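You operate a simulated robot arm through the tools that you are given. There is no shell and no other tool.

You are at the controls of a simulated robot arm. One attempt, no reset.

JOB
Load the flower press with the fern card and screw it shut.
Fine: card flat in the middle of the bed, top board down over both posts, then the brass wing nut tight on the brass post and the black one on the black post.

Only the result counts: the job must be done as asked and must still hold three seconds after the hand-in. Knocking over, shifting, dropping, spilling or breaking anything else fails it.

ROBOT AND FRAMES
A 7-joint arm with a two-finger parallel gripper, fixed in place. Base frame: the origin is at the foot of the arm, x ahead of it, y to its left, z up; the work surface is at about z = 0.74. Units: m, degrees, N and s.
Its first joint turns from -166.0 to 166.0 degrees. Payload 3.43 kg.
Tool frame: the origin (TCP) lies between the finger pads and is the grasp point; the fingertips stand 0.03 m ahead of it; z points along the fingers, y is the line along which they close. The gripper opens to 0.094 m. The fingers are 0.028 m wide and 0.01 m thick; the gripper's body (0.05 by 0.096 m) begins 0.055 m behind the TCP.
Orientation is that of the tool frame in the base frame, as a unit quaternion [x, y, z, w]. With the fingers straight down and closing along the base's y, the tool's x points along the base's -x, its y along +y and its z along -z.

CONTROLS
- The arm moves only by the tool step_arm. Its argument "moves" is a list of rows, each an object (a shift or turn left out is 0, a gripper value left out holds the last) with "delta_pos": the shift along the tool's x, y, z in m, a list of three; "turn": the turn, a rotation vector about the tool's x, y, z in degrees, a list of three; "grip": the closure, from 0 (fully open) to 1 (shut). In form: [{"delta_pos": [tx, ty, tz], "turn": [ax, ay, az], "grip": grip}, ...]. A call has 1 to 20 rows; each row is the pose to reach, as a shift and turn from the pose commanded when the call began, along the tool's axes at that moment. Rows are played at 5 a second. More than 0.05 m and 8.6 degrees between two rows, or a gripper value outside its range, and nothing of the call is played. Where a pose cannot be reached the arm comes as near as it can. A force on the tool above 40 N (or 10 N above the force at the start of the call, whichever is more), or a blocked arm, ends the call early, and 0.2 s more pass. Each finger travels about 0.045 m/s and halts on what it meets, pressing with about 33 N; the grip force reading is that of the motor and also rises with nothing between the fingers. The clock runs only during rows and for 0.2 s after the last one: add rows that repeat a pose to give the fingers time. It gives the time, the measured TCP pose, the force on the tool (base axes), the opening and the grip force at its end, in the units of the frame above (readings bear some noise), with the torque about the TCP (base axes, N m) and any sound that the robot's microphone picked up.
- Cameras (640 x 400 px; columns grow to the right, rows downward): "scene" is fixed at [0.0502, -0.6469, 1.4754]; the picture's right is [0.33, -0.94, 0.00], its down [-0.72, -0.26, -0.64] and it looks along [0.61, 0.21, -0.77] (base axes); focal length 321 px, centre (320, 200). "wrist" rides on the gripper at [0.076, 0.014, -0.102] in the tool frame; the picture's right is [-0.18, 0.98, 0.00], its down [-0.75, -0.14, -0.64] and it looks along [-0.63, -0.12, 0.77] (tool axes); focal length 243 px, centre (320, 200). There is no depth. A picture from a camera that has moved, and an enlarged one, comes with that camera's place and axes in the base frame and with its lens.
- get_image(camera): a new picture of that camera. No time passes.
- lift_body(by): slides the trunk up (or, below 0, down) by that many m; the arm rides with it, the base frame stays. It gives what a move gives, with no picture.
- enlarge(camera, box): a new picture of the part [left, top, right, bottom] of that camera's present view, enlarged. No time passes.
- sign_off(): hands the job in; it is judged then, once.

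Nothing tells you positions but the pictures and the camera data. Unless the task says otherwise, let go and move clear before handing in.

The tools are called after "Emit:" as a command line: name --argument value ..., lists and objects as JSON in quotes. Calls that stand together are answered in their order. step_arm: Moves the arm, as the interface text tells. Its arguments: {"type":"object","properties":{"moves":{"type":"array","items":{"type":"object","properties":{"delta_pos":{"type":"array","items":{"type":"number"}},"turn":{"type":"array","items":{"type":"number"}},"grip":{"type":"number"}}}}},"required":["moves"]} The other tools are called the same way: lift_body (by) slides the trunk up or down; get_image (camera) takes a picture; enlarge (camera, box) takes an enlarged picture of a part of a camera's view; sign_off () hands the job in.

At the start:

```text
clock: 0.0
position: [0.5074, -0.2816, 1.0134]
ee_rot: [0.0, 1.0, 0.0, 0.0]
wrist_force: [0.3, 0.1, -0.7]
ft_torque: [-0.01, -0.01, 0.01]
opening: 0.0942
gripper_force: 0.0
trunk travel left (down, up): [-0.225, 0.265]
```

scene: 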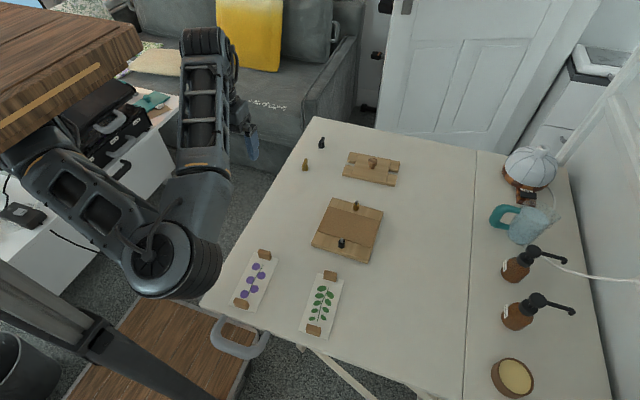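
wrist: 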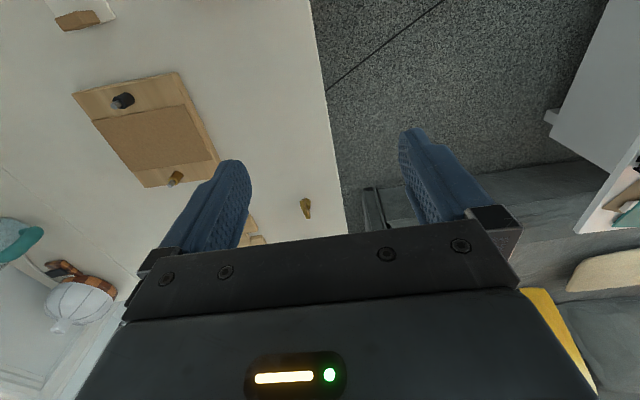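

I see the press base with two posts in the middle of the table, a top board with a knob behind it, two wing nuts on the far left, and two cards near the front: flower (purple) and fern (green). First I'll look more closely.

Emit:
enlarge --camera "scene" --box '[280, 120, 420, 207]'

Emit:
enlarge --camera "scene" --box '[290, 180, 410, 275]'

Emit:
enlarge --camera "scene" --box '[210, 240, 370, 340]'

```text
4.57 times, centred on (350, 164) of scene
camera zoom: at [0.0502, -0.6469, 1.4754], right [0.33, -0.94, 0.0], down [-0.72, -0.26, -0.64], along [0.61, 0.21, -0.77], focal length 1469 px, centre (183, 367)
```

zoom: 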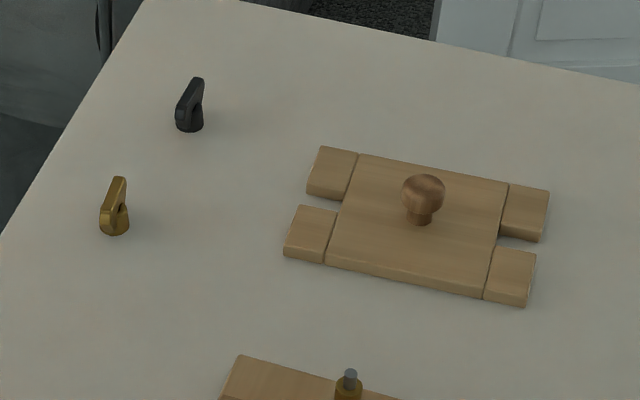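

```text
4.21 times, centred on (350, 228) of scene
camera zoom: at [0.0502, -0.6469, 1.4754], right [0.33, -0.94, 0.0], down [-0.72, -0.26, -0.64], along [0.61, 0.21, -0.77], focal length 1353 px, centre (194, 84)
```

zoom: 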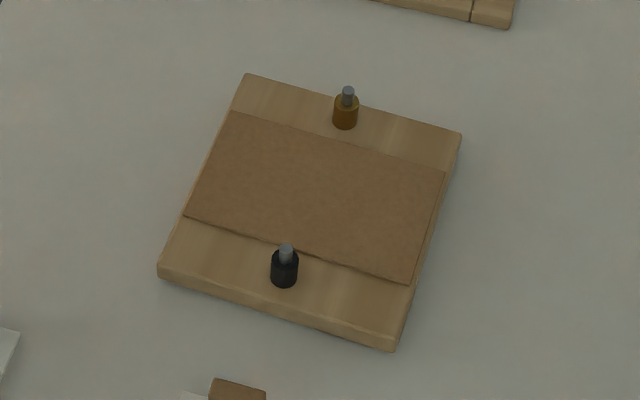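

```text
4.00 times, centred on (290, 290) of scene
camera zoom: at [0.0502, -0.6469, 1.4754], right [0.33, -0.94, 0.0], down [-0.72, -0.26, -0.64], along [0.61, 0.21, -0.77], focal length 1285 px, centre (440, -160)
```

zoom: 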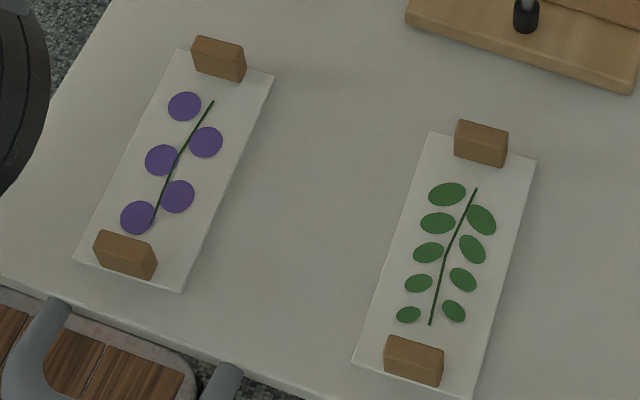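

The press base is centred near (0.55, -0.555) with its posts along x: brass far, black near. The fern card is near (0.33, -0.555) with its long side along x, and the top board is near (0.795, -0.56) with its long side along y. Both the card and the board need a quarter turn. I'll move over the fern card for a closer look.

Emit:
step_arm --moves '[{"delta_pos": [0.015, -0.035, 0.0]}, {"delta_pos": [0.03, -0.07, 0.0]}, {"delta_pos": [0.045, -0.105, 0.01]}, {"delta_pos": [0.06, -0.14, 0.02]}, {"delta_pos": [0.075, -0.175, 0.03]}, {"delta_pos": [0.09, -0.21, 0.04]}, {"delta_pos": [0.105, -0.24, 0.05]}, {"delta_pos": [0.117, -0.272, 0.06]}, {"delta_pos": [0.117, -0.272, 0.06]}]'

Emit:
get_image --camera "wrist"

Emit:
get_image --camera "scene"

```text
clock: 2.0
position: [0.4029, -0.5497, 0.9523]
ee_rot: [-0.011, 1.0, 0.001, 0.001]
wrist_force: [0.1, 0.7, -0.7]
ft_torque: [-0.01, -0.03, 0.04]
opening: 0.0939
gripper_force: 0.0
trunk travel left (down, up): [-0.225, 0.265]
```

```text
taken
camera wrist: at [0.3251, -0.5383, 1.0552], right [0.16, 0.99, 0.0], down [0.76, -0.13, 0.64], along [0.64, -0.1, -0.77], focal length 243 px, centre (320, 200)
```

wrist: 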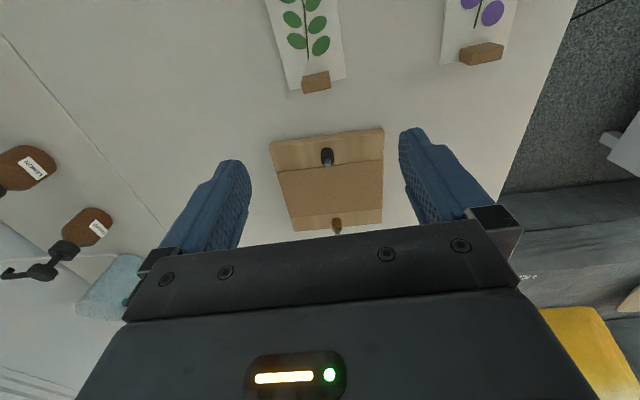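

```text
taken
```

scene: 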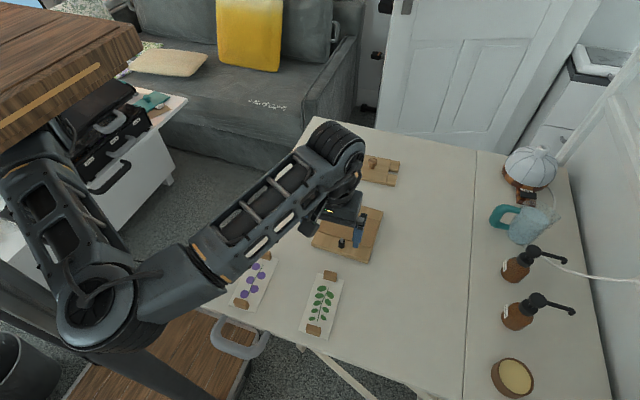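

The arm tracks well. I'll enlarge the wrist view to pin down the card block and the press.

Emit:
enlarge --camera "wrist" --box '[260, 0, 360, 100]'

Emit:
enlarge --camera "wrist" --box '[250, 115, 410, 245]'

Emit:
step_arm --moves '[{"delta_pos": [0, 0, 0]}]'

```text
4.00 times, centred on (310, 50) of wrist
camera zoom: at [0.3251, -0.5383, 1.0552], right [0.16, 0.99, 0.0], down [0.76, -0.13, 0.64], along [0.64, -0.1, -0.77], focal length 970 px, centre (360, 800)
```

zoom: 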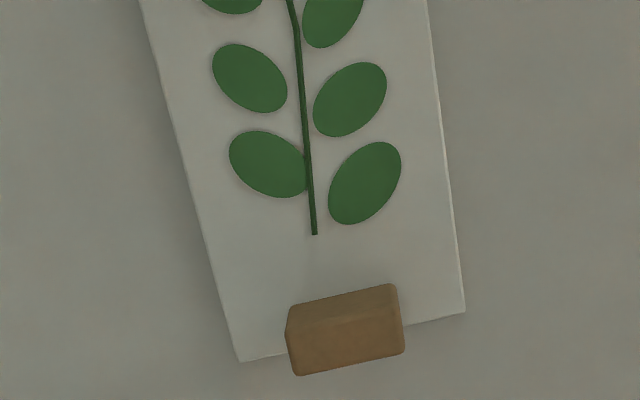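

```text
3.08 times, centred on (330, 180) of wrist
camera zoom: at [0.3251, -0.5383, 1.0552], right [0.16, 0.99, 0.0], down [0.76, -0.13, 0.64], along [0.64, -0.1, -0.77], focal length 746 px, centre (289, 262)
```

zoom: 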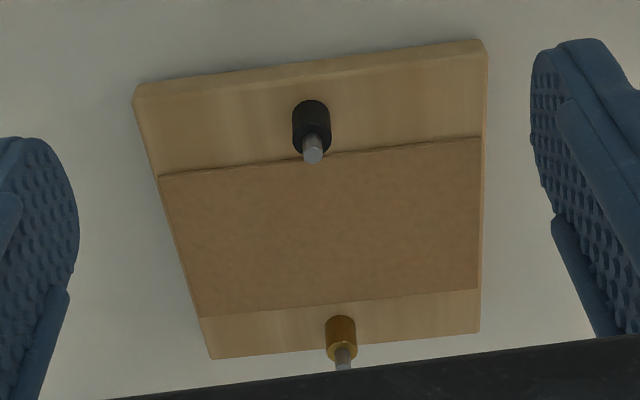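

```text
clock: 2.4
position: [0.4026, -0.55, 0.9517]
ee_rot: [-0.012, 1.0, 0.002, 0.0]
wrist_force: [-0.1, 0.5, 0.0]
ft_torque: [0.01, 0.0, 0.0]
opening: 0.0941
gripper_force: 0.1
trunk travel left (down, up): [-0.225, 0.265]
```

The fern card's far block is at about (0.400, -0.551), top z about 0.758, and 34 mm wide in y. The arm stopped slightly short of the commanded x, so I'll lower a little and check tracking.

Emit:
step_arm --moves '[{"delta_pos": [0, 0, 0.04]}, {"delta_pos": [0, 0, 0.08]}, {"delta_pos": [0, 0, 0.1]}, {"delta_pos": [0, 0, 0.1]}, {"delta_pos": [0, 0, 0.1]}]'

```text
clock: 3.6
position: [0.4134, -0.551, 0.8592]
ee_rot: [-0.021, 1.0, -0.005, -0.004]
wrist_force: [1.1, -0.1, -0.7]
ft_torque: [-0.01, 0.01, 0.0]
opening: 0.094
gripper_force: 0.0
trunk travel left (down, up): [-0.225, 0.265]
```

The position and yaw errors grow, which looks like a joint limit. I'll test which way the yaw frees the arm.

Emit:
step_arm --moves '[{"delta_pos": [0, 0, -0.04], "turn": [0, 0, -8]}, {"delta_pos": [0, 0, -0.06], "turn": [0, 0, -16]}, {"delta_pos": [0, 0, -0.06], "turn": [0, 0, -24]}, {"delta_pos": [0, 0, -0.06], "turn": [0, 0, -30]}, {"delta_pos": [0, 0, -0.06], "turn": [0, 0, -30]}]'

Emit:
get_image --camera "scene"

```text
clock: 4.8
position: [0.4122, -0.5455, 0.9081]
ee_rot: [-0.278, 0.961, 0.005, 0.006]
wrist_force: [0.0, -0.2, -0.3]
ft_torque: [0.0, 0.02, -0.02]
opening: 0.094
gripper_force: 0.0
trunk travel left (down, up): [-0.225, 0.265]
```

```text
taken
```

scene: 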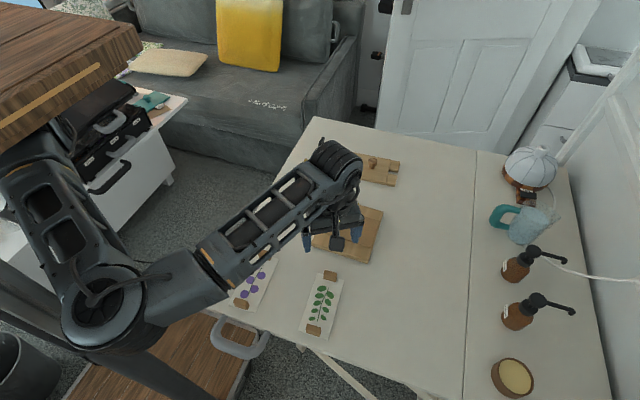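

Emit:
step_arm --moves '[{"turn": [0, 0, 8]}, {"turn": [0, 0, 16]}, {"turn": [0, 0, 24]}, {"turn": [0, 0, 32]}, {"turn": [0, 0, 40]}, {"turn": [0, 0, 48]}, {"turn": [0, 0, 56]}, {"turn": [0, 0, 64]}, {"turn": [0, 0, 64]}, {"turn": [0, 0, 64]}]'

```text
clock: 7.0
position: [0.4125, -0.5479, 0.9101]
ee_rot: [0.275, 0.962, 0.005, 0.001]
wrist_force: [0.5, -0.1, -0.3]
ft_torque: [0.01, -0.02, 0.0]
opening: 0.094
gripper_force: 0.0
trunk travel left (down, up): [-0.225, 0.265]
```

The yaw tracks fine; it is the reach at this trunk height that is limited. I'll try the trunk higher and see if the near limit relaxes.

Emit:
lift_body --by 0.12

Emit:
step_arm --moves '[{"delta_pos": [0, 0, 0.04], "turn": [0, 0, -8]}, {"delta_pos": [0, 0, 0.08], "turn": [0, 0, -16]}, {"delta_pos": [0, 0, 0.12], "turn": [0, 0, -24]}, {"delta_pos": [0, 0, 0.16], "turn": [0, 0, -32]}, {"delta_pos": [0, 0, 0.16], "turn": [0, 0, -32]}, {"delta_pos": [0, 0, 0.16], "turn": [0, 0, -32]}]'

```text
clock: 8.5
position: [0.4118, -0.5488, 1.0297]
ee_rot: [0.275, 0.962, 0.003, 0.0]
wrist_force: [-0.3, 0.4, -0.4]
ft_torque: [0.01, 0.02, 0.0]
opening: 0.0939
gripper_force: 0.0
trunk travel left (down, up): [-0.345, 0.145]
```

```text
clock: 9.9
position: [0.4081, -0.5543, 0.8774]
ee_rot: [0.0, 1.0, -0.005, -0.003]
wrist_force: [-0.5, 0.0, -0.3]
ft_torque: [0.02, 0.0, 0.04]
opening: 0.0939
gripper_force: 0.1
trunk travel left (down, up): [-0.345, 0.145]
```

Raising the trunk restores tracking. Now I'll line up over the far block with a small yaw of about 2.5° to match the card.

Emit:
step_arm --moves '[{"delta_pos": [0.004, 0.002, 0.03], "turn": [0, 0, -2.5]}, {"delta_pos": [0.008, 0.003, 0.05], "turn": [0, 0, -2.5]}, {"delta_pos": [0.008, 0.003, 0.07], "turn": [0, 0, -2.5]}, {"delta_pos": [0.008, 0.003, 0.07], "turn": [0, 0, -2.5]}, {"delta_pos": [0.008, 0.003, 0.07], "turn": [0, 0, -2.5]}]'

Emit:
get_image --camera "wrist"

Emit:
enlarge --camera "scene" --box '[250, 200, 410, 320]'

```text
clock: 11.1
position: [0.4014, -0.5501, 0.8066]
ee_rot: [-0.022, 1.0, -0.003, -0.002]
wrist_force: [0.3, 0.4, -0.2]
ft_torque: [0.05, -0.02, 0.0]
opening: 0.0938
gripper_force: 0.1
trunk travel left (down, up): [-0.345, 0.145]
```

```text
taken
camera wrist: at [0.3241, -0.5391, 0.9103], right [0.14, 0.99, -0.01], down [0.76, -0.1, 0.64], along [0.63, -0.1, -0.77], focal length 243 px, centre (320, 200)
```

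wrist: 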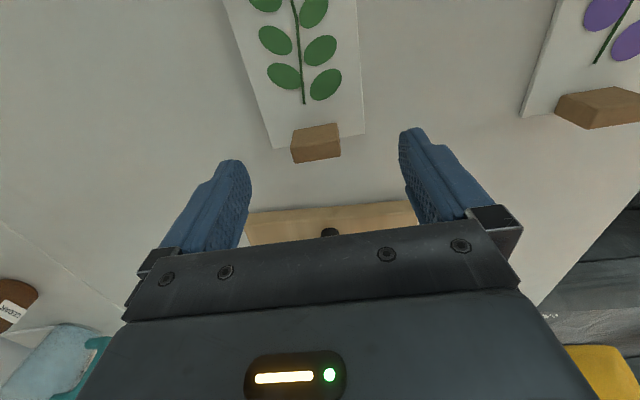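

```text
3.33 times, centred on (330, 260) of scene
camera zoom: at [0.0502, -0.6469, 1.4754], right [0.33, -0.94, 0.0], down [-0.72, -0.26, -0.64], along [0.61, 0.21, -0.77], focal length 1071 px, centre (287, 0)
```

zoom: 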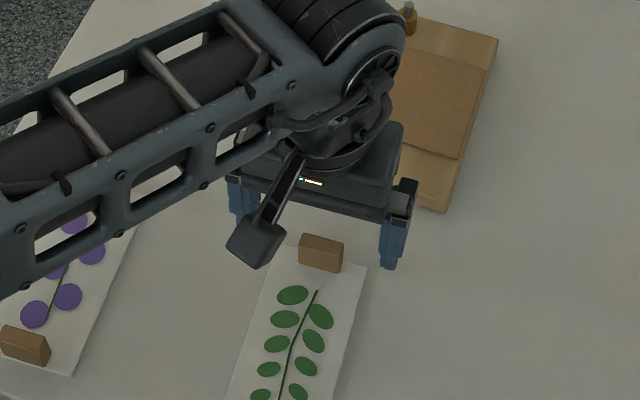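

I'm aligned over the block. I'll descend so the fingertips sit just above the card surface, then close on the block.

Emit:
step_arm --moves '[{"delta_pos": [0, -0.002, 0.015]}, {"delta_pos": [0, -0.002, 0.029]}, {"delta_pos": [0, -0.002, 0.029]}, {"delta_pos": [0, -0.002, 0.029], "grip": 0.5}, {"delta_pos": [0, -0.002, 0.029], "grip": 0.8}, {"delta_pos": [0, -0.002, 0.029], "grip": 0.8}, {"delta_pos": [0, -0.002, 0.029], "grip": 0.8}, {"delta_pos": [0, -0.002, 0.029], "grip": 0.8}]'

Emit:
enlarge --camera "wrist" --box '[200, 60, 460, 220]'

```text
clock: 12.9
position: [0.4024, -0.5502, 0.7762]
ee_rot: [-0.023, 1.0, -0.003, -0.002]
wrist_force: [-1.9, -1.3, 3.4]
ft_torque: [0.01, 0.27, 0.12]
opening: 0.0304
gripper_force: 32.7
trunk travel left (down, up): [-0.345, 0.145]
```

```text
2.46 times, centred on (330, 140) of wrist
camera zoom: at [0.324, -0.5395, 0.88], right [0.14, 0.99, 0.0], down [0.76, -0.1, 0.64], along [0.63, -0.09, -0.77], focal length 597 px, centre (295, 348)
```

zoom: 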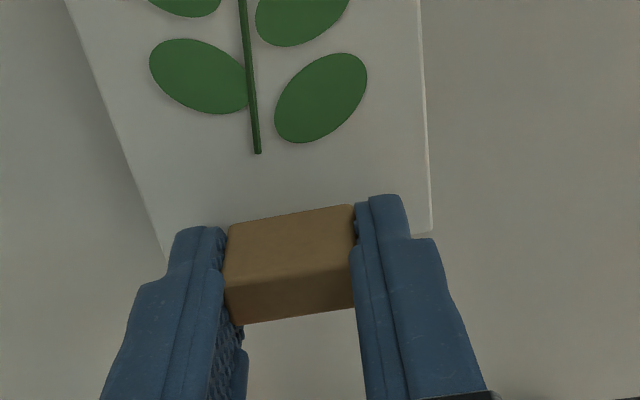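

The block is gripped. I'll lift straight up and check the hold.

Emit:
step_arm --moves '[{"delta_pos": [0, 0, -0.01]}, {"delta_pos": [0, 0, -0.03]}, {"delta_pos": [0, 0, -0.06]}, {"delta_pos": [0, 0, -0.09]}, {"delta_pos": [0, 0, -0.12]}, {"delta_pos": [0, 0, -0.12]}]'

Emit:
get_image --camera "wrist"

Emit:
get_image --camera "scene"

```text
clock: 14.5
position: [0.4188, -0.5402, 0.8882]
ee_rot: [-0.034, 0.999, 0.007, 0.005]
wrist_force: [-0.5, 0.1, -0.3]
ft_torque: [0.01, -0.01, -0.02]
opening: 0.0305
gripper_force: 33.0
trunk travel left (down, up): [-0.345, 0.145]
stopped in row 6: the arm was blocked; the commanded pose is now the measured one
```

```text
taken
camera wrist: at [0.3399, -0.5334, 0.9898], right [0.12, 0.99, 0.02], down [0.75, -0.1, 0.65], along [0.65, -0.06, -0.76], focal length 243 px, centre (320, 200)
```

wrist: 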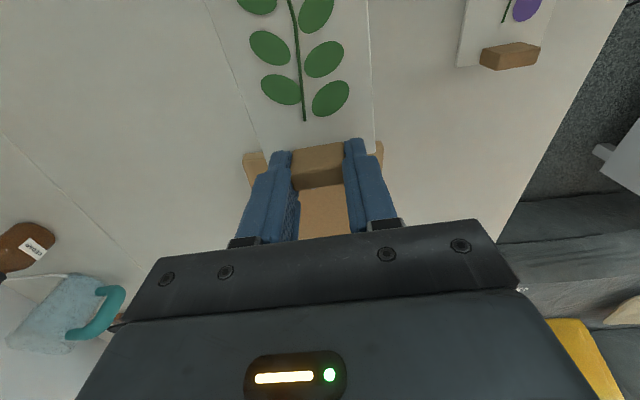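

```text
taken
```

scene: 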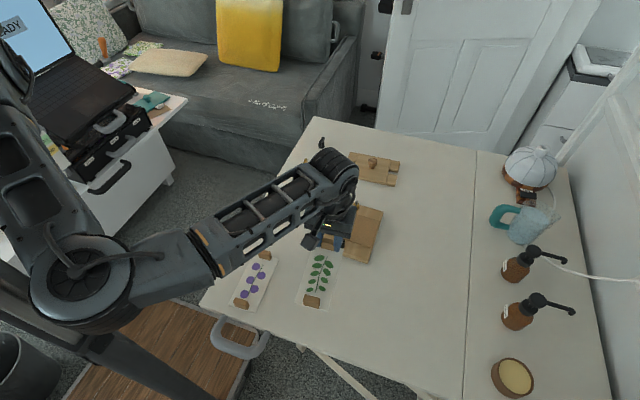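

The card is held. The arm reached a limit when drawn in close and high, so I'll carry it outward while turning the card clockwise towards the press, staying high.

Emit:
step_arm --moves '[{"delta_pos": [-0.02, -0.01, 0.0], "turn": [0, 0, 4]}, {"delta_pos": [-0.04, -0.02, 0.0], "turn": [0, 0, 10]}, {"delta_pos": [-0.06, -0.03, 0.0], "turn": [0, 0, 18]}, {"delta_pos": [-0.08, -0.045, 0.0], "turn": [0, 0, 26]}, {"delta_pos": [-0.1, -0.06, 0.0], "turn": [0, 0, 34]}, {"delta_pos": [-0.115, -0.075, 0.0], "turn": [0, 0, 42]}, {"delta_pos": [-0.125, -0.09, 0.0], "turn": [0, 0, 50]}, {"delta_pos": [-0.125, -0.0907, 0.0], "turn": [0, 0, 50]}]'

Emit:
get_image --camera "scene"

```text
clock: 16.3
position: [0.549, -0.6227, 0.8878]
ee_rot: [0.393, 0.919, 0.01, 0.001]
wrist_force: [0.6, 0.6, -0.4]
ft_torque: [-0.07, -0.01, -0.02]
opening: 0.0303
gripper_force: 33.2
trunk travel left (down, up): [-0.345, 0.145]
```

```text
taken
```

scene: 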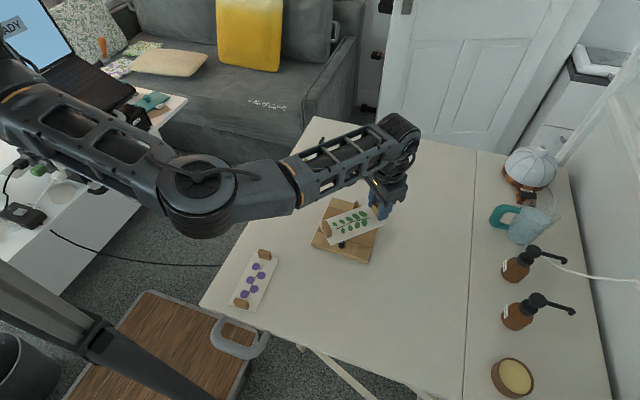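

The card is over the press. I'll finish the yaw to about 89°, then check alignment.

Emit:
step_arm --moves '[{"turn": [0, 0, 8]}, {"turn": [0, 0, 16]}, {"turn": [0, 0, 24]}, {"turn": [0, 0, 32]}, {"turn": [0, 0, 40]}, {"turn": [0, 0, 45]}, {"turn": [0, 0, 45]}, {"turn": [0, 0, 45]}]'

Emit:
get_image --camera "wrist"

Emit:
enlarge --camera "scene" --box '[280, 170, 440, 280]'

```text
clock: 18.1
position: [0.5476, -0.6224, 0.888]
ee_rot: [0.715, 0.699, 0.01, -0.002]
wrist_force: [-0.2, 0.5, -0.6]
ft_torque: [0.01, 0.03, -0.02]
opening: 0.0304
gripper_force: 32.4
trunk travel left (down, up): [-0.345, 0.145]
```

```text
taken
camera wrist: at [0.5623, -0.5489, 0.992], right [0.98, -0.21, 0.01], down [-0.16, -0.76, 0.63], along [-0.12, -0.62, -0.78], focal length 243 px, centre (320, 200)
```

wrist: 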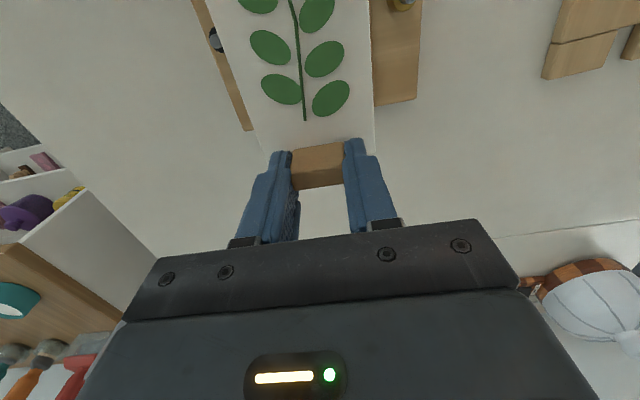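

```text
3.64 times, centred on (360, 225) of scene
camera zoom: at [0.0502, -0.6469, 1.4754], right [0.33, -0.94, 0.0], down [-0.72, -0.26, -0.64], along [0.61, 0.21, -0.77], focal length 1168 px, centre (174, 109)
```

zoom: 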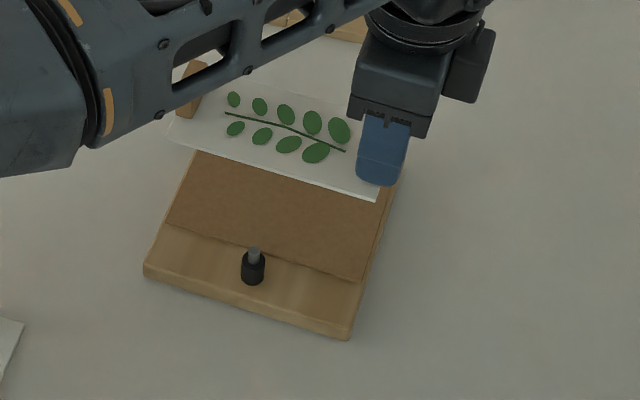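

The yaw is right. I'll correct the small tilt, shift to centre, and lower to just above the bed for a check.

Emit:
step_arm --moves '[{"delta_pos": [-0.002, 0.003, 0.0], "turn": [0.66, -0.96, 0]}, {"delta_pos": [-0.004, 0.006, 0.02], "turn": [0.66, -0.96, 0]}, {"delta_pos": [-0.004, 0.006, 0.04], "turn": [0.66, -0.96, 0]}, {"delta_pos": [-0.004, 0.006, 0.06], "turn": [0.66, -0.96, 0]}, {"delta_pos": [-0.004, 0.006, 0.075], "turn": [0.66, -0.96, 0]}, {"delta_pos": [-0.004, 0.006, 0.075], "turn": [0.66, -0.96, 0]}, {"delta_pos": [-0.004, 0.006, 0.075], "turn": [0.66, -0.96, 0]}]'

Emit:
get_image --camera "wrist"

Emit:
enlarge --camera "scene" --box '[280, 170, 440, 280]'

```text
clock: 19.7
position: [0.5556, -0.6256, 0.8116]
ee_rot: [0.714, 0.7, -0.001, -0.001]
wrist_force: [0.1, 0.1, 0.0]
ft_torque: [0.02, 0.01, 0.01]
opening: 0.0304
gripper_force: 32.8
trunk travel left (down, up): [-0.345, 0.145]
```

```text
taken
camera wrist: at [0.5701, -0.5502, 0.9151], right [0.98, -0.2, 0.0], down [-0.16, -0.75, 0.64], along [-0.13, -0.63, -0.77], focal length 243 px, centre (320, 200)
```

wrist: 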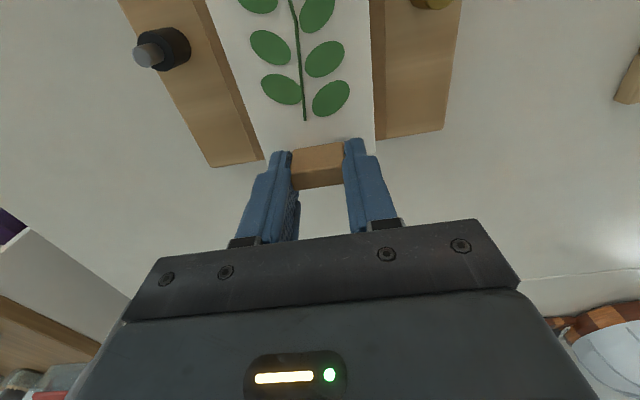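

```text
3.64 times, centred on (360, 225) of scene
camera zoom: at [0.0502, -0.6469, 1.4754], right [0.33, -0.94, 0.0], down [-0.72, -0.26, -0.64], along [0.61, 0.21, -0.77], focal length 1168 px, centre (174, 109)
```

zoom: 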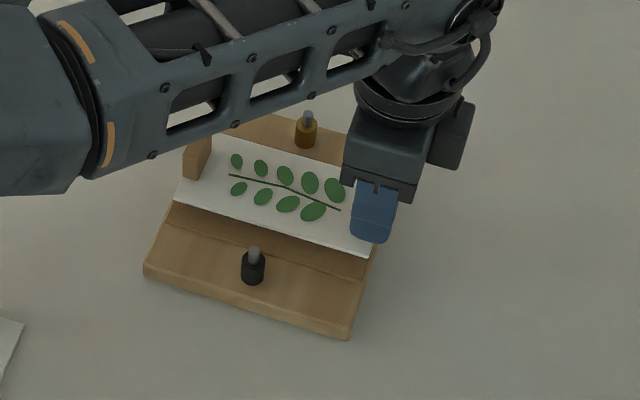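

The card is centred about 2 cm above the bed. I'll lower it gently until there is light contact.

Emit:
step_arm --moves '[{"delta_pos": [0, -0.002, 0.008]}, {"delta_pos": [-0.001, -0.002, 0.014]}, {"delta_pos": [-0.001, -0.002, 0.017]}, {"delta_pos": [-0.001, -0.002, 0.017]}, {"delta_pos": [-0.001, -0.002, 0.017]}]'

Emit:
enlarge --camera "scene" --box '[280, 170, 440, 280]'

Emit:
get_image --camera "wrist"

```text
clock: 20.8
position: [0.553, -0.6279, 0.7996]
ee_rot: [0.714, 0.7, 0.0, 0.003]
wrist_force: [-2.9, 6.6, 18.9]
ft_torque: [0.21, 0.22, 0.0]
opening: 0.0303
gripper_force: 32.3
trunk travel left (down, up): [-0.345, 0.145]
stopped in row 5: the force on the tool passed its limit at 41 N (the readings are from after the stop); the commanded pose is now the measured one
```

```text
3.64 times, centred on (360, 225) of scene
camera zoom: at [0.0502, -0.6469, 1.4754], right [0.33, -0.94, 0.0], down [-0.72, -0.26, -0.64], along [0.61, 0.21, -0.77], focal length 1168 px, centre (174, 109)
```

zoom: 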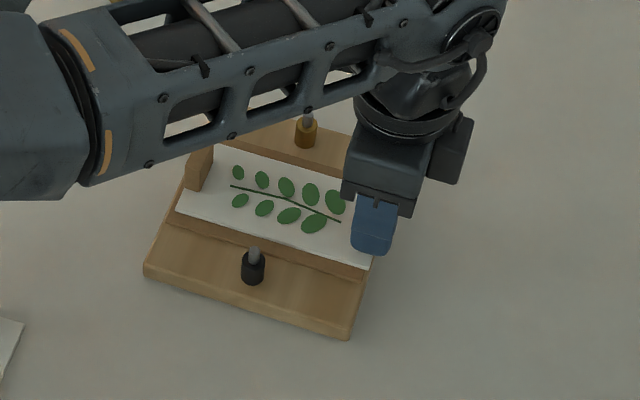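

```text
taken
camera wrist: at [0.5681, -0.5521, 0.9023], right [0.98, -0.2, 0.0], down [-0.16, -0.75, 0.65], along [-0.13, -0.63, -0.76], focal length 243 px, centre (320, 200)
```

wrist: 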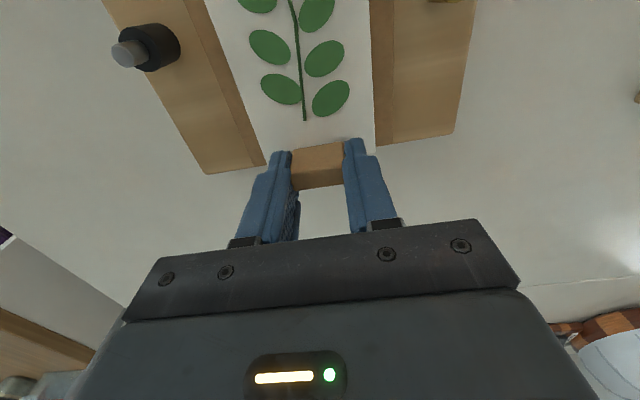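

Contact: the bed is at z about 0.763. I'll zoom in to check centring before release.

Emit:
enlarge --camera "scene" --box '[310, 200, 390, 265]'

Emit:
enlarge --camera "wrist" --box '[180, 80, 480, 220]'

```text
6.15 times, centred on (350, 232) of scene
camera zoom: at [0.0502, -0.6469, 1.4754], right [0.33, -0.94, 0.0], down [-0.72, -0.26, -0.64], along [0.61, 0.21, -0.77], focal length 1977 px, centre (135, 0)
```

zoom: 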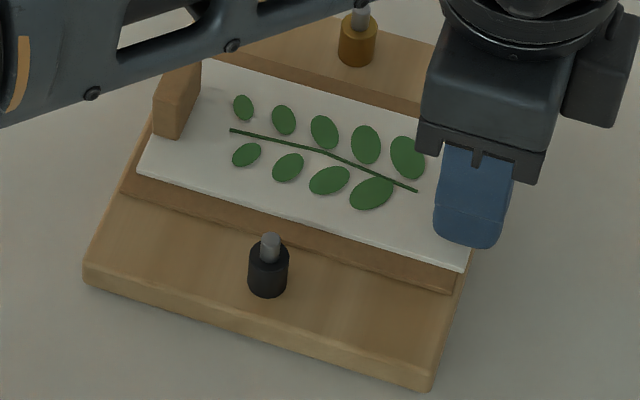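

```text
2.13 times, centred on (330, 150) of wrist
camera zoom: at [0.5681, -0.5521, 0.9023], right [0.98, -0.2, 0.0], down [-0.16, -0.75, 0.65], along [-0.13, -0.63, -0.76], focal length 518 px, centre (299, 307)
```

zoom: 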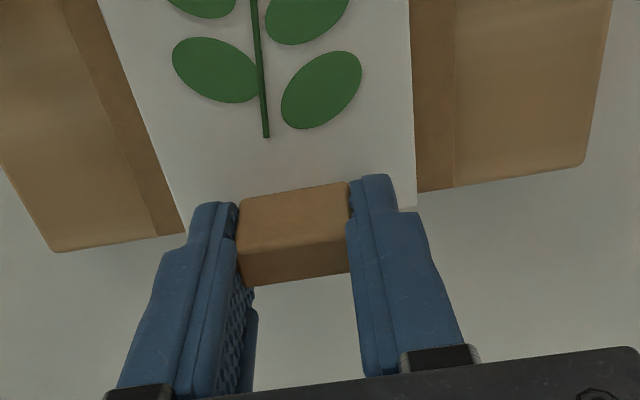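

The card overhangs the -y edge by a few mm, so I'll lift it slightly, shift +y by 5 mm and set it down again.

Emit:
step_arm --moves '[{"delta_pos": [0, 0, -0.005]}, {"delta_pos": [0.003, 0, -0.006]}, {"delta_pos": [0.0055, 0, -0.006]}, {"delta_pos": [0.0055, 0, -0.006]}, {"delta_pos": [0.0055, 0, -0.003]}, {"delta_pos": [0.0055, 0, -0.0015]}, {"delta_pos": [0.0055, 0, -0.0015]}]'

Emit:
enlarge --camera "scene" --box '[310, 200, 390, 265]'

Emit:
enlarge --camera "wrist" --box '[180, 80, 480, 220]'

```text
clock: 22.4
position: [0.5535, -0.6221, 0.7995]
ee_rot: [0.715, 0.699, -0.001, 0.002]
wrist_force: [0.8, 1.0, 6.1]
ft_torque: [-0.02, 0.03, 0.02]
opening: 0.0303
gripper_force: 32.9
trunk travel left (down, up): [-0.345, 0.145]
```

```text
6.15 times, centred on (350, 232) of scene
camera zoom: at [0.0502, -0.6469, 1.4754], right [0.33, -0.94, 0.0], down [-0.72, -0.26, -0.64], along [0.61, 0.21, -0.77], focal length 1977 px, centre (135, 0)
```

zoom: 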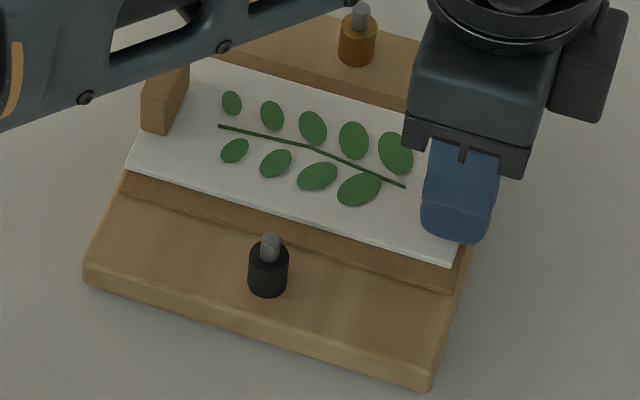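

```text
2.13 times, centred on (330, 150) of wrist
camera zoom: at [0.5685, -0.5466, 0.9027], right [0.98, -0.2, 0.0], down [-0.16, -0.75, 0.64], along [-0.13, -0.63, -0.76], focal length 518 px, centre (299, 307)
```

zoom: 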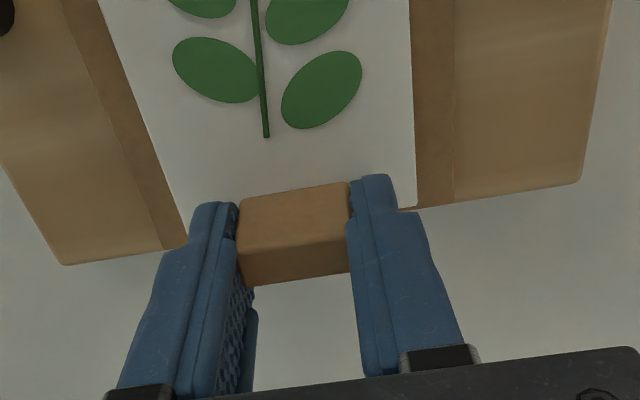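

The card is now centred within the bed. I'll release it partway and retreat straight up.

Emit:
step_arm --moves '[{"grip": 0.6}, {"grip": 0.5}, {"grip": 0.42}, {"grip": 0.42}, {"delta_pos": [0, 0, -0.01], "grip": 0.42}, {"delta_pos": [0, 0, -0.03]}, {"delta_pos": [0, 0, -0.07]}, {"delta_pos": [0, 0, -0.11]}, {"delta_pos": [0, 0, -0.15]}, {"delta_pos": [0, 0, -0.15]}]'

Emit:
get_image --camera "wrist"

Emit:
enlarge --camera "scene" --box '[300, 180, 400, 265]'

```text
clock: 24.6
position: [0.5538, -0.6219, 0.9496]
ee_rot: [0.714, 0.7, -0.001, 0.002]
wrist_force: [-1.1, 0.1, -0.1]
ft_torque: [-0.04, 0.0, 0.01]
opening: 0.0546
gripper_force: 0.0
trunk travel left (down, up): [-0.345, 0.145]
```

```text
taken
camera wrist: at [0.5679, -0.5455, 1.0523], right [0.98, -0.2, 0.0], down [-0.16, -0.75, 0.64], along [-0.13, -0.63, -0.76], focal length 243 px, centre (320, 200)
```

wrist: 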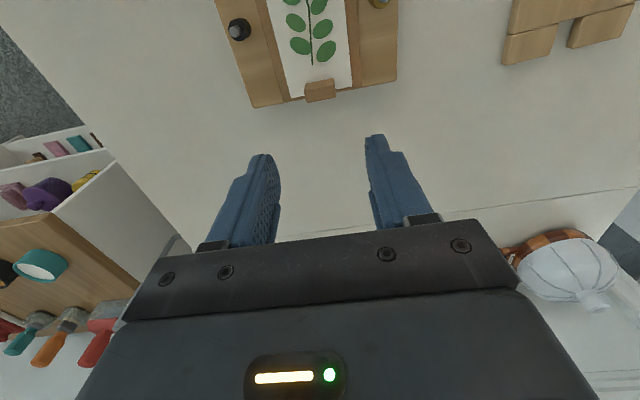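

```text
4.71 times, centred on (350, 222) of scene
camera zoom: at [0.0502, -0.6469, 1.4754], right [0.33, -0.94, 0.0], down [-0.72, -0.26, -0.64], along [0.61, 0.21, -0.77], focal length 1512 px, centre (179, 94)
```

zoom: 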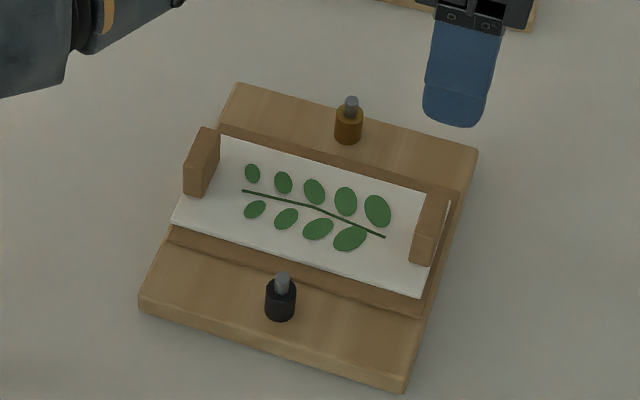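

Emit:
enlarge --camera "wrist" --box '[210, 0, 410, 120]'

Emit:
enlarge --camera "scene" --box '[310, 195, 390, 260]'

```text
3.20 times, centred on (310, 60) of wrist
camera zoom: at [0.5679, -0.5455, 1.0523], right [0.98, -0.2, 0.0], down [-0.16, -0.75, 0.64], along [-0.13, -0.63, -0.76], focal length 776 px, centre (352, 648)
```

zoom: 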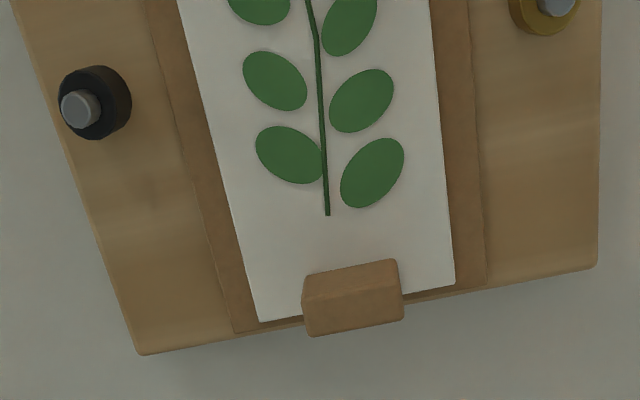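

```text
6.15 times, centred on (350, 228) of scene
camera zoom: at [0.0502, -0.6469, 1.4754], right [0.33, -0.94, 0.0], down [-0.72, -0.26, -0.64], along [0.61, 0.21, -0.77], focal length 1977 px, centre (135, 31)
```

zoom: 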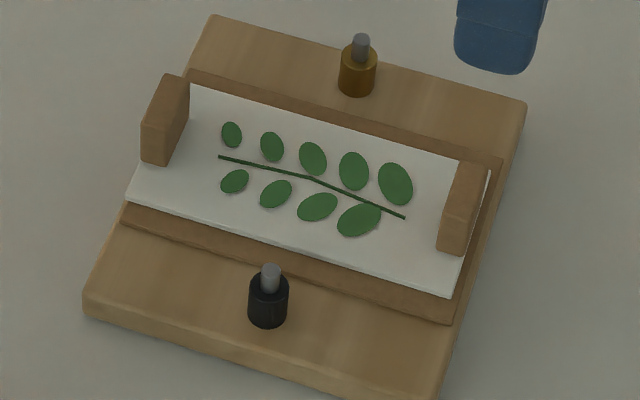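

The card lies flat in the bed, clear of both posts. Next is the top board: its knob is near (0.79, -0.56) and its long axis is at about 93°. I'll move over it, turning the tool back to about 183°.

Emit:
step_arm --moves '[{"delta_pos": [0.006, 0.02, 0], "turn": [0, 0, -8]}, {"delta_pos": [0.012, 0.04, 0], "turn": [0, 0, -16]}, {"delta_pos": [0.018, 0.06, 0], "turn": [0, 0, -24]}, {"delta_pos": [0.024, 0.08, 0], "turn": [0, 0, -32]}, {"delta_pos": [0.03, 0.1, 0], "turn": [0, 0, -40]}, {"delta_pos": [0.036, 0.12, 0], "turn": [0, 0, -48]}, {"delta_pos": [0.042, 0.14, 0], "turn": [0, 0, -56]}, {"delta_pos": [0.048, 0.16, 0], "turn": [0, 0, -64]}, {"delta_pos": [0.054, 0.18, 0], "turn": [0, 0, -72]}, {"delta_pos": [0.06, 0.2, 0], "turn": [0, 0, -80]}, {"delta_pos": [0.066, 0.22, 0], "turn": [0, 0, -88]}, {"delta_pos": [0.067, 0.234, 0], "turn": [0, 0, -95]}, {"delta_pos": [0.067, 0.234, 0], "turn": [0, 0, -95]}]'

Emit:
get_image --camera "wrist"

Emit:
get_image --camera "scene"

```text
clock: 27.4
position: [0.7881, -0.5603, 0.9481]
ee_rot: [-0.034, 0.999, -0.002, 0.001]
wrist_force: [0.1, 0.6, 0.5]
ft_torque: [0.0, 0.0, -0.01]
opening: 0.0544
gripper_force: 0.0
trunk travel left (down, up): [-0.345, 0.145]
```

```text
taken
camera wrist: at [0.7111, -0.5506, 1.0519], right [0.12, 0.99, 0.0], down [0.76, -0.09, 0.64], along [0.64, -0.08, -0.77], focal length 243 px, centre (320, 200)
```

wrist: 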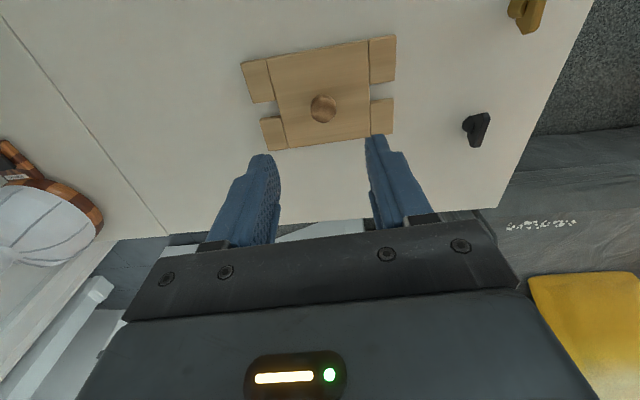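

```text
taken
```

scene: 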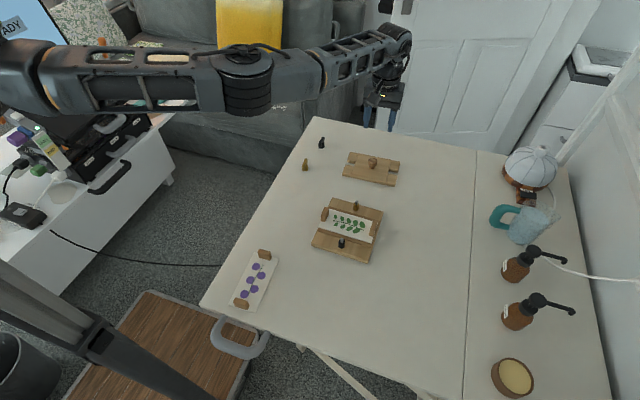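

Emit:
enlarge --camera "wrist" --box '[230, 20, 410, 160]'

Emit:
enlarge --camera "wrist" --box '[440, 0, 580, 160]'

Emit:
enlarge --camera "scene" --box '[330, 140, 410, 195]'

Emit:
enlarge --camera "scene" --box '[295, 130, 345, 180]'

```text
2.86 times, centred on (320, 90) of wrist
camera zoom: at [0.7111, -0.5506, 1.0519], right [0.12, 0.99, 0.0], down [0.76, -0.09, 0.64], along [0.64, -0.08, -0.77], focal length 693 px, centre (320, 514)
```

zoom: 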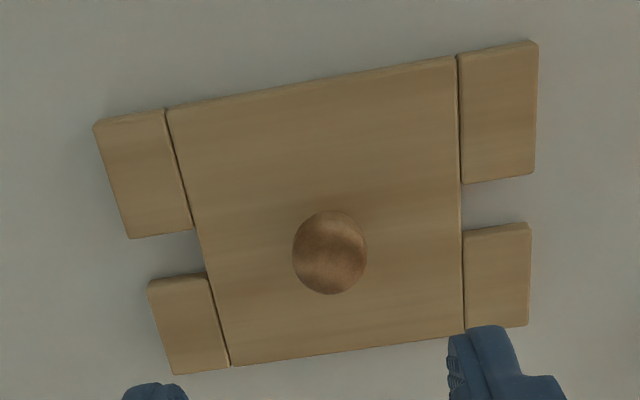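

```text
2.50 times, centred on (510, 80) of wrist
camera zoom: at [0.7111, -0.5506, 1.0519], right [0.12, 0.99, 0.0], down [0.76, -0.09, 0.64], along [0.64, -0.08, -0.77], focal length 606 px, centre (-155, 500)
```

zoom: 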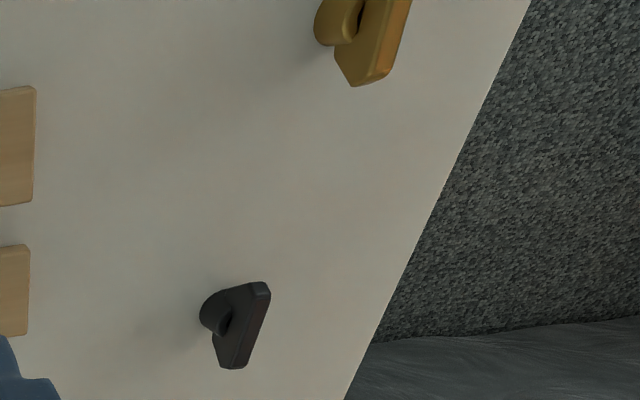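

```text
7.27 times, centred on (370, 168) of scene
camera zoom: at [0.0502, -0.6469, 1.4754], right [0.33, -0.94, 0.0], down [-0.72, -0.26, -0.64], along [0.61, 0.21, -0.77], focal length 2337 px, centre (-44, 436)
```

zoom: 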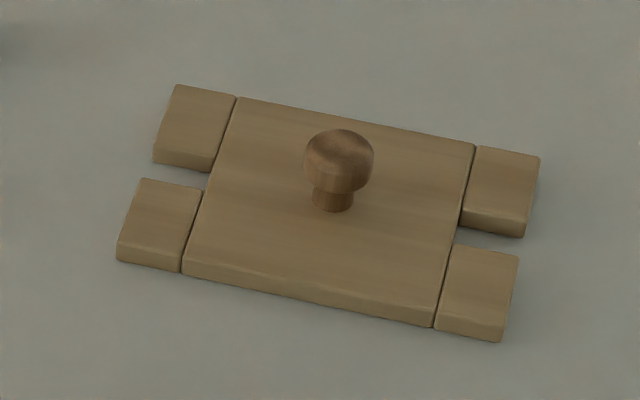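

```text
8.00 times, centred on (320, 155) of scene
camera zoom: at [0.0502, -0.6469, 1.4754], right [0.33, -0.94, 0.0], down [-0.72, -0.26, -0.64], along [0.61, 0.21, -0.77], focal length 2570 px, centre (320, 560)
```

zoom: 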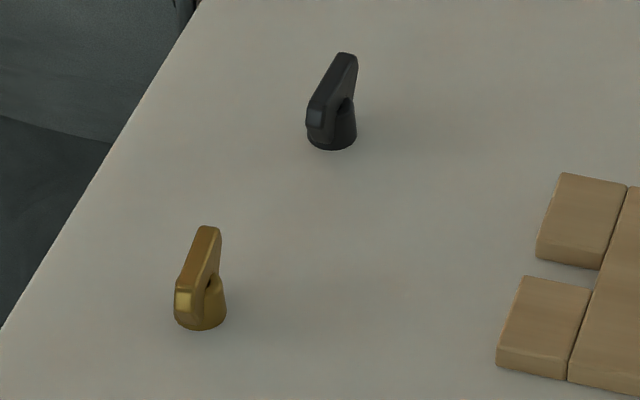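

The knob is at about (0.805, -0.559), 30 mm in diameter, with the board top at z about 0.752. The notches are about 19 mm wide. I'll lower towards the knob in two stages.

Emit:
step_arm --moves '[{"delta_pos": [-0.01, 0, 0.03]}, {"delta_pos": [-0.017, 0, 0.06]}, {"delta_pos": [-0.017, 0, 0.09]}, {"delta_pos": [-0.017, 0, 0.11]}, {"delta_pos": [-0.017, 0, 0.11]}, {"delta_pos": [-0.017, 0, 0.11]}]'

Emit:
get_image --camera "wrist"

Emit:
enlarge --camera "scene" --box '[320, 120, 420, 195]'

```text
clock: 28.8
position: [0.802, -0.5545, 0.8469]
ee_rot: [-0.034, 0.999, -0.002, 0.0]
wrist_force: [-0.1, 0.7, -0.4]
ft_torque: [0.0, 0.01, -0.02]
opening: 0.0545
gripper_force: 0.0
out of reach, approached as far as the arm can: row 3, 4, 5, 6
trunk travel left (down, up): [-0.345, 0.145]
```

```text
taken
camera wrist: at [0.7237, -0.5451, 0.9514], right [0.12, 0.99, 0.0], down [0.76, -0.09, 0.64], along [0.64, -0.08, -0.77], focal length 243 px, centre (320, 200)
```

wrist: 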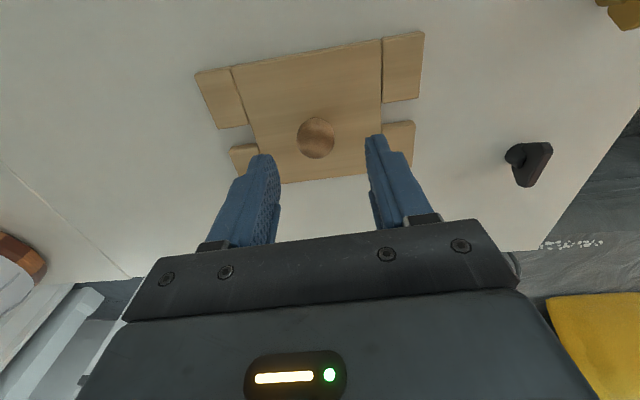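

```text
5.33 times, centred on (370, 158) of scene
camera zoom: at [0.0502, -0.6469, 1.4754], right [0.33, -0.94, 0.0], down [-0.72, -0.26, -0.64], along [0.61, 0.21, -0.77], focal length 1714 px, centre (53, 427)
```

zoom: 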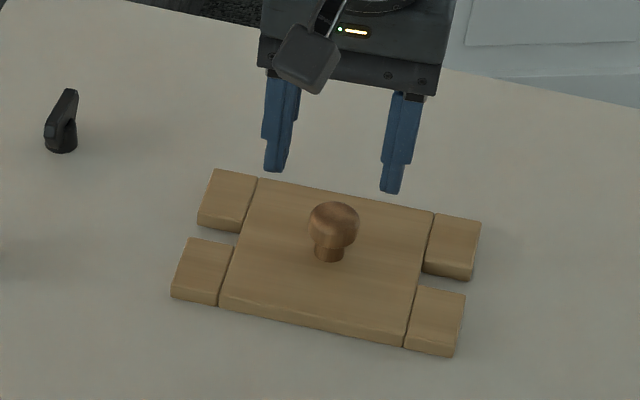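

The arm is at its far limit at this trunk height. I'll raise the arm, then lower the trunk to regain reach.

Emit:
step_arm --moves '[{"delta_pos": [0, 0, -0.03]}, {"delta_pos": [0, 0, -0.06]}, {"delta_pos": [0, 0, -0.09]}, {"delta_pos": [0, 0, -0.11]}, {"delta_pos": [0, 0, -0.11]}]'

Emit:
lift_body --by -0.12

```text
clock: 30.0
position: [0.8015, -0.5527, 0.9611]
ee_rot: [-0.033, 0.999, -0.002, 0.0]
wrist_force: [0.1, -0.3, 0.1]
ft_torque: [0.04, -0.02, 0.04]
opening: 0.0545
gripper_force: 0.0
trunk travel left (down, up): [-0.345, 0.145]
```

```text
clock: 31.5
position: [0.8015, -0.5531, 0.8389]
ee_rot: [-0.034, 0.999, -0.002, 0.0]
wrist_force: [0.0, -0.3, 0.6]
ft_torque: [-0.01, -0.01, 0.02]
opening: 0.0547
gripper_force: 0.0
trunk travel left (down, up): [-0.225, 0.265]
```

Emit:
step_arm --moves '[{"delta_pos": [-0.004, -0.006, 0.0]}, {"delta_pos": [-0.004, -0.006, 0.02]}, {"delta_pos": [-0.004, -0.006, 0.02]}]'

Emit:
get_image --camera "wrist"

Emit:
enlarge --camera "scene" --box '[320, 120, 420, 195]'

```text
clock: 32.3
position: [0.806, -0.5597, 0.8201]
ee_rot: [-0.034, 0.999, -0.001, -0.001]
wrist_force: [-0.2, -0.2, 0.0]
ft_torque: [-0.01, 0.0, -0.02]
opening: 0.0543
gripper_force: 0.1
trunk travel left (down, up): [-0.225, 0.265]
```

```text
taken
camera wrist: at [0.7281, -0.5505, 0.9225], right [0.12, 0.99, 0.0], down [0.76, -0.09, 0.64], along [0.64, -0.08, -0.77], focal length 243 px, centre (320, 200)
```

wrist: 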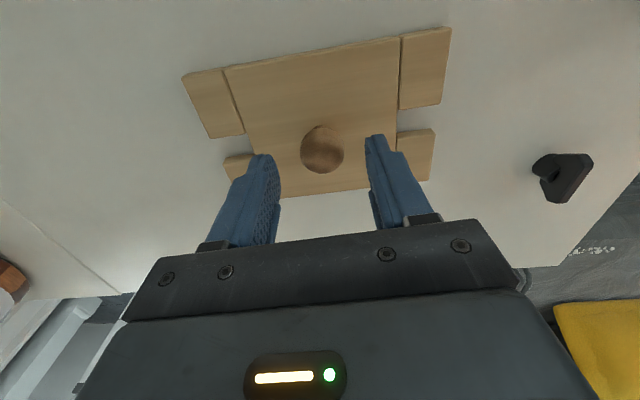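

```text
5.33 times, centred on (370, 158) of scene
camera zoom: at [0.0502, -0.6469, 1.4754], right [0.33, -0.94, 0.0], down [-0.72, -0.26, -0.64], along [0.61, 0.21, -0.77], focal length 1714 px, centre (53, 427)
```

zoom: 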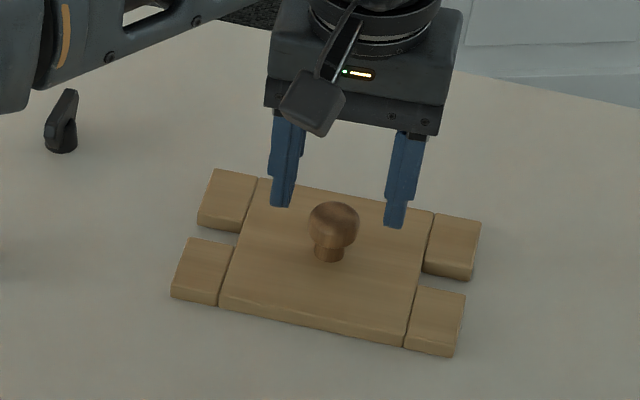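

I'm aligned with the knob. I'll lower and close on it.

Emit:
step_arm --moves '[{"delta_pos": [0, 0, 0.015]}, {"delta_pos": [0, 0, 0.031]}, {"delta_pos": [0, 0, 0.031]}, {"delta_pos": [0, 0, 0.031], "grip": 0.6}, {"delta_pos": [0, 0, 0.031], "grip": 0.9}, {"delta_pos": [0, 0, 0.031], "grip": 0.9}, {"delta_pos": [0, 0, 0.031], "grip": 0.9}]'

Emit:
get_image --camera "wrist"

Emit:
enlarge --camera "scene" --box '[320, 120, 420, 195]'

```text
clock: 33.9
position: [0.8061, -0.5584, 0.7872]
ee_rot: [-0.032, 0.999, -0.002, 0.0]
wrist_force: [0.7, 0.4, -0.3]
ft_torque: [0.0, -0.05, 0.04]
opening: 0.0286
gripper_force: 32.9
trunk travel left (down, up): [-0.225, 0.265]
```

```text
taken
camera wrist: at [0.7283, -0.5503, 0.8917], right [0.12, 0.99, 0.0], down [0.76, -0.09, 0.64], along [0.64, -0.08, -0.77], focal length 243 px, centre (320, 200)
```

wrist: 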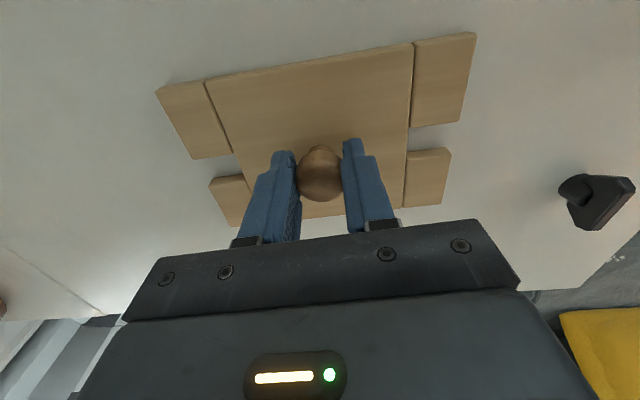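

```text
5.33 times, centred on (370, 158) of scene
camera zoom: at [0.0502, -0.6469, 1.4754], right [0.33, -0.94, 0.0], down [-0.72, -0.26, -0.64], along [0.61, 0.21, -0.77], focal length 1714 px, centre (53, 427)
```

zoom: 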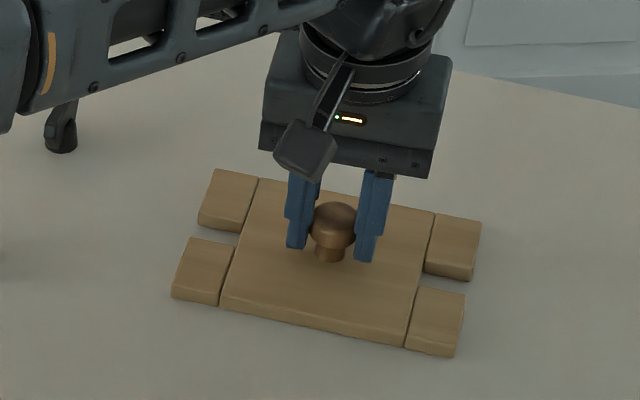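

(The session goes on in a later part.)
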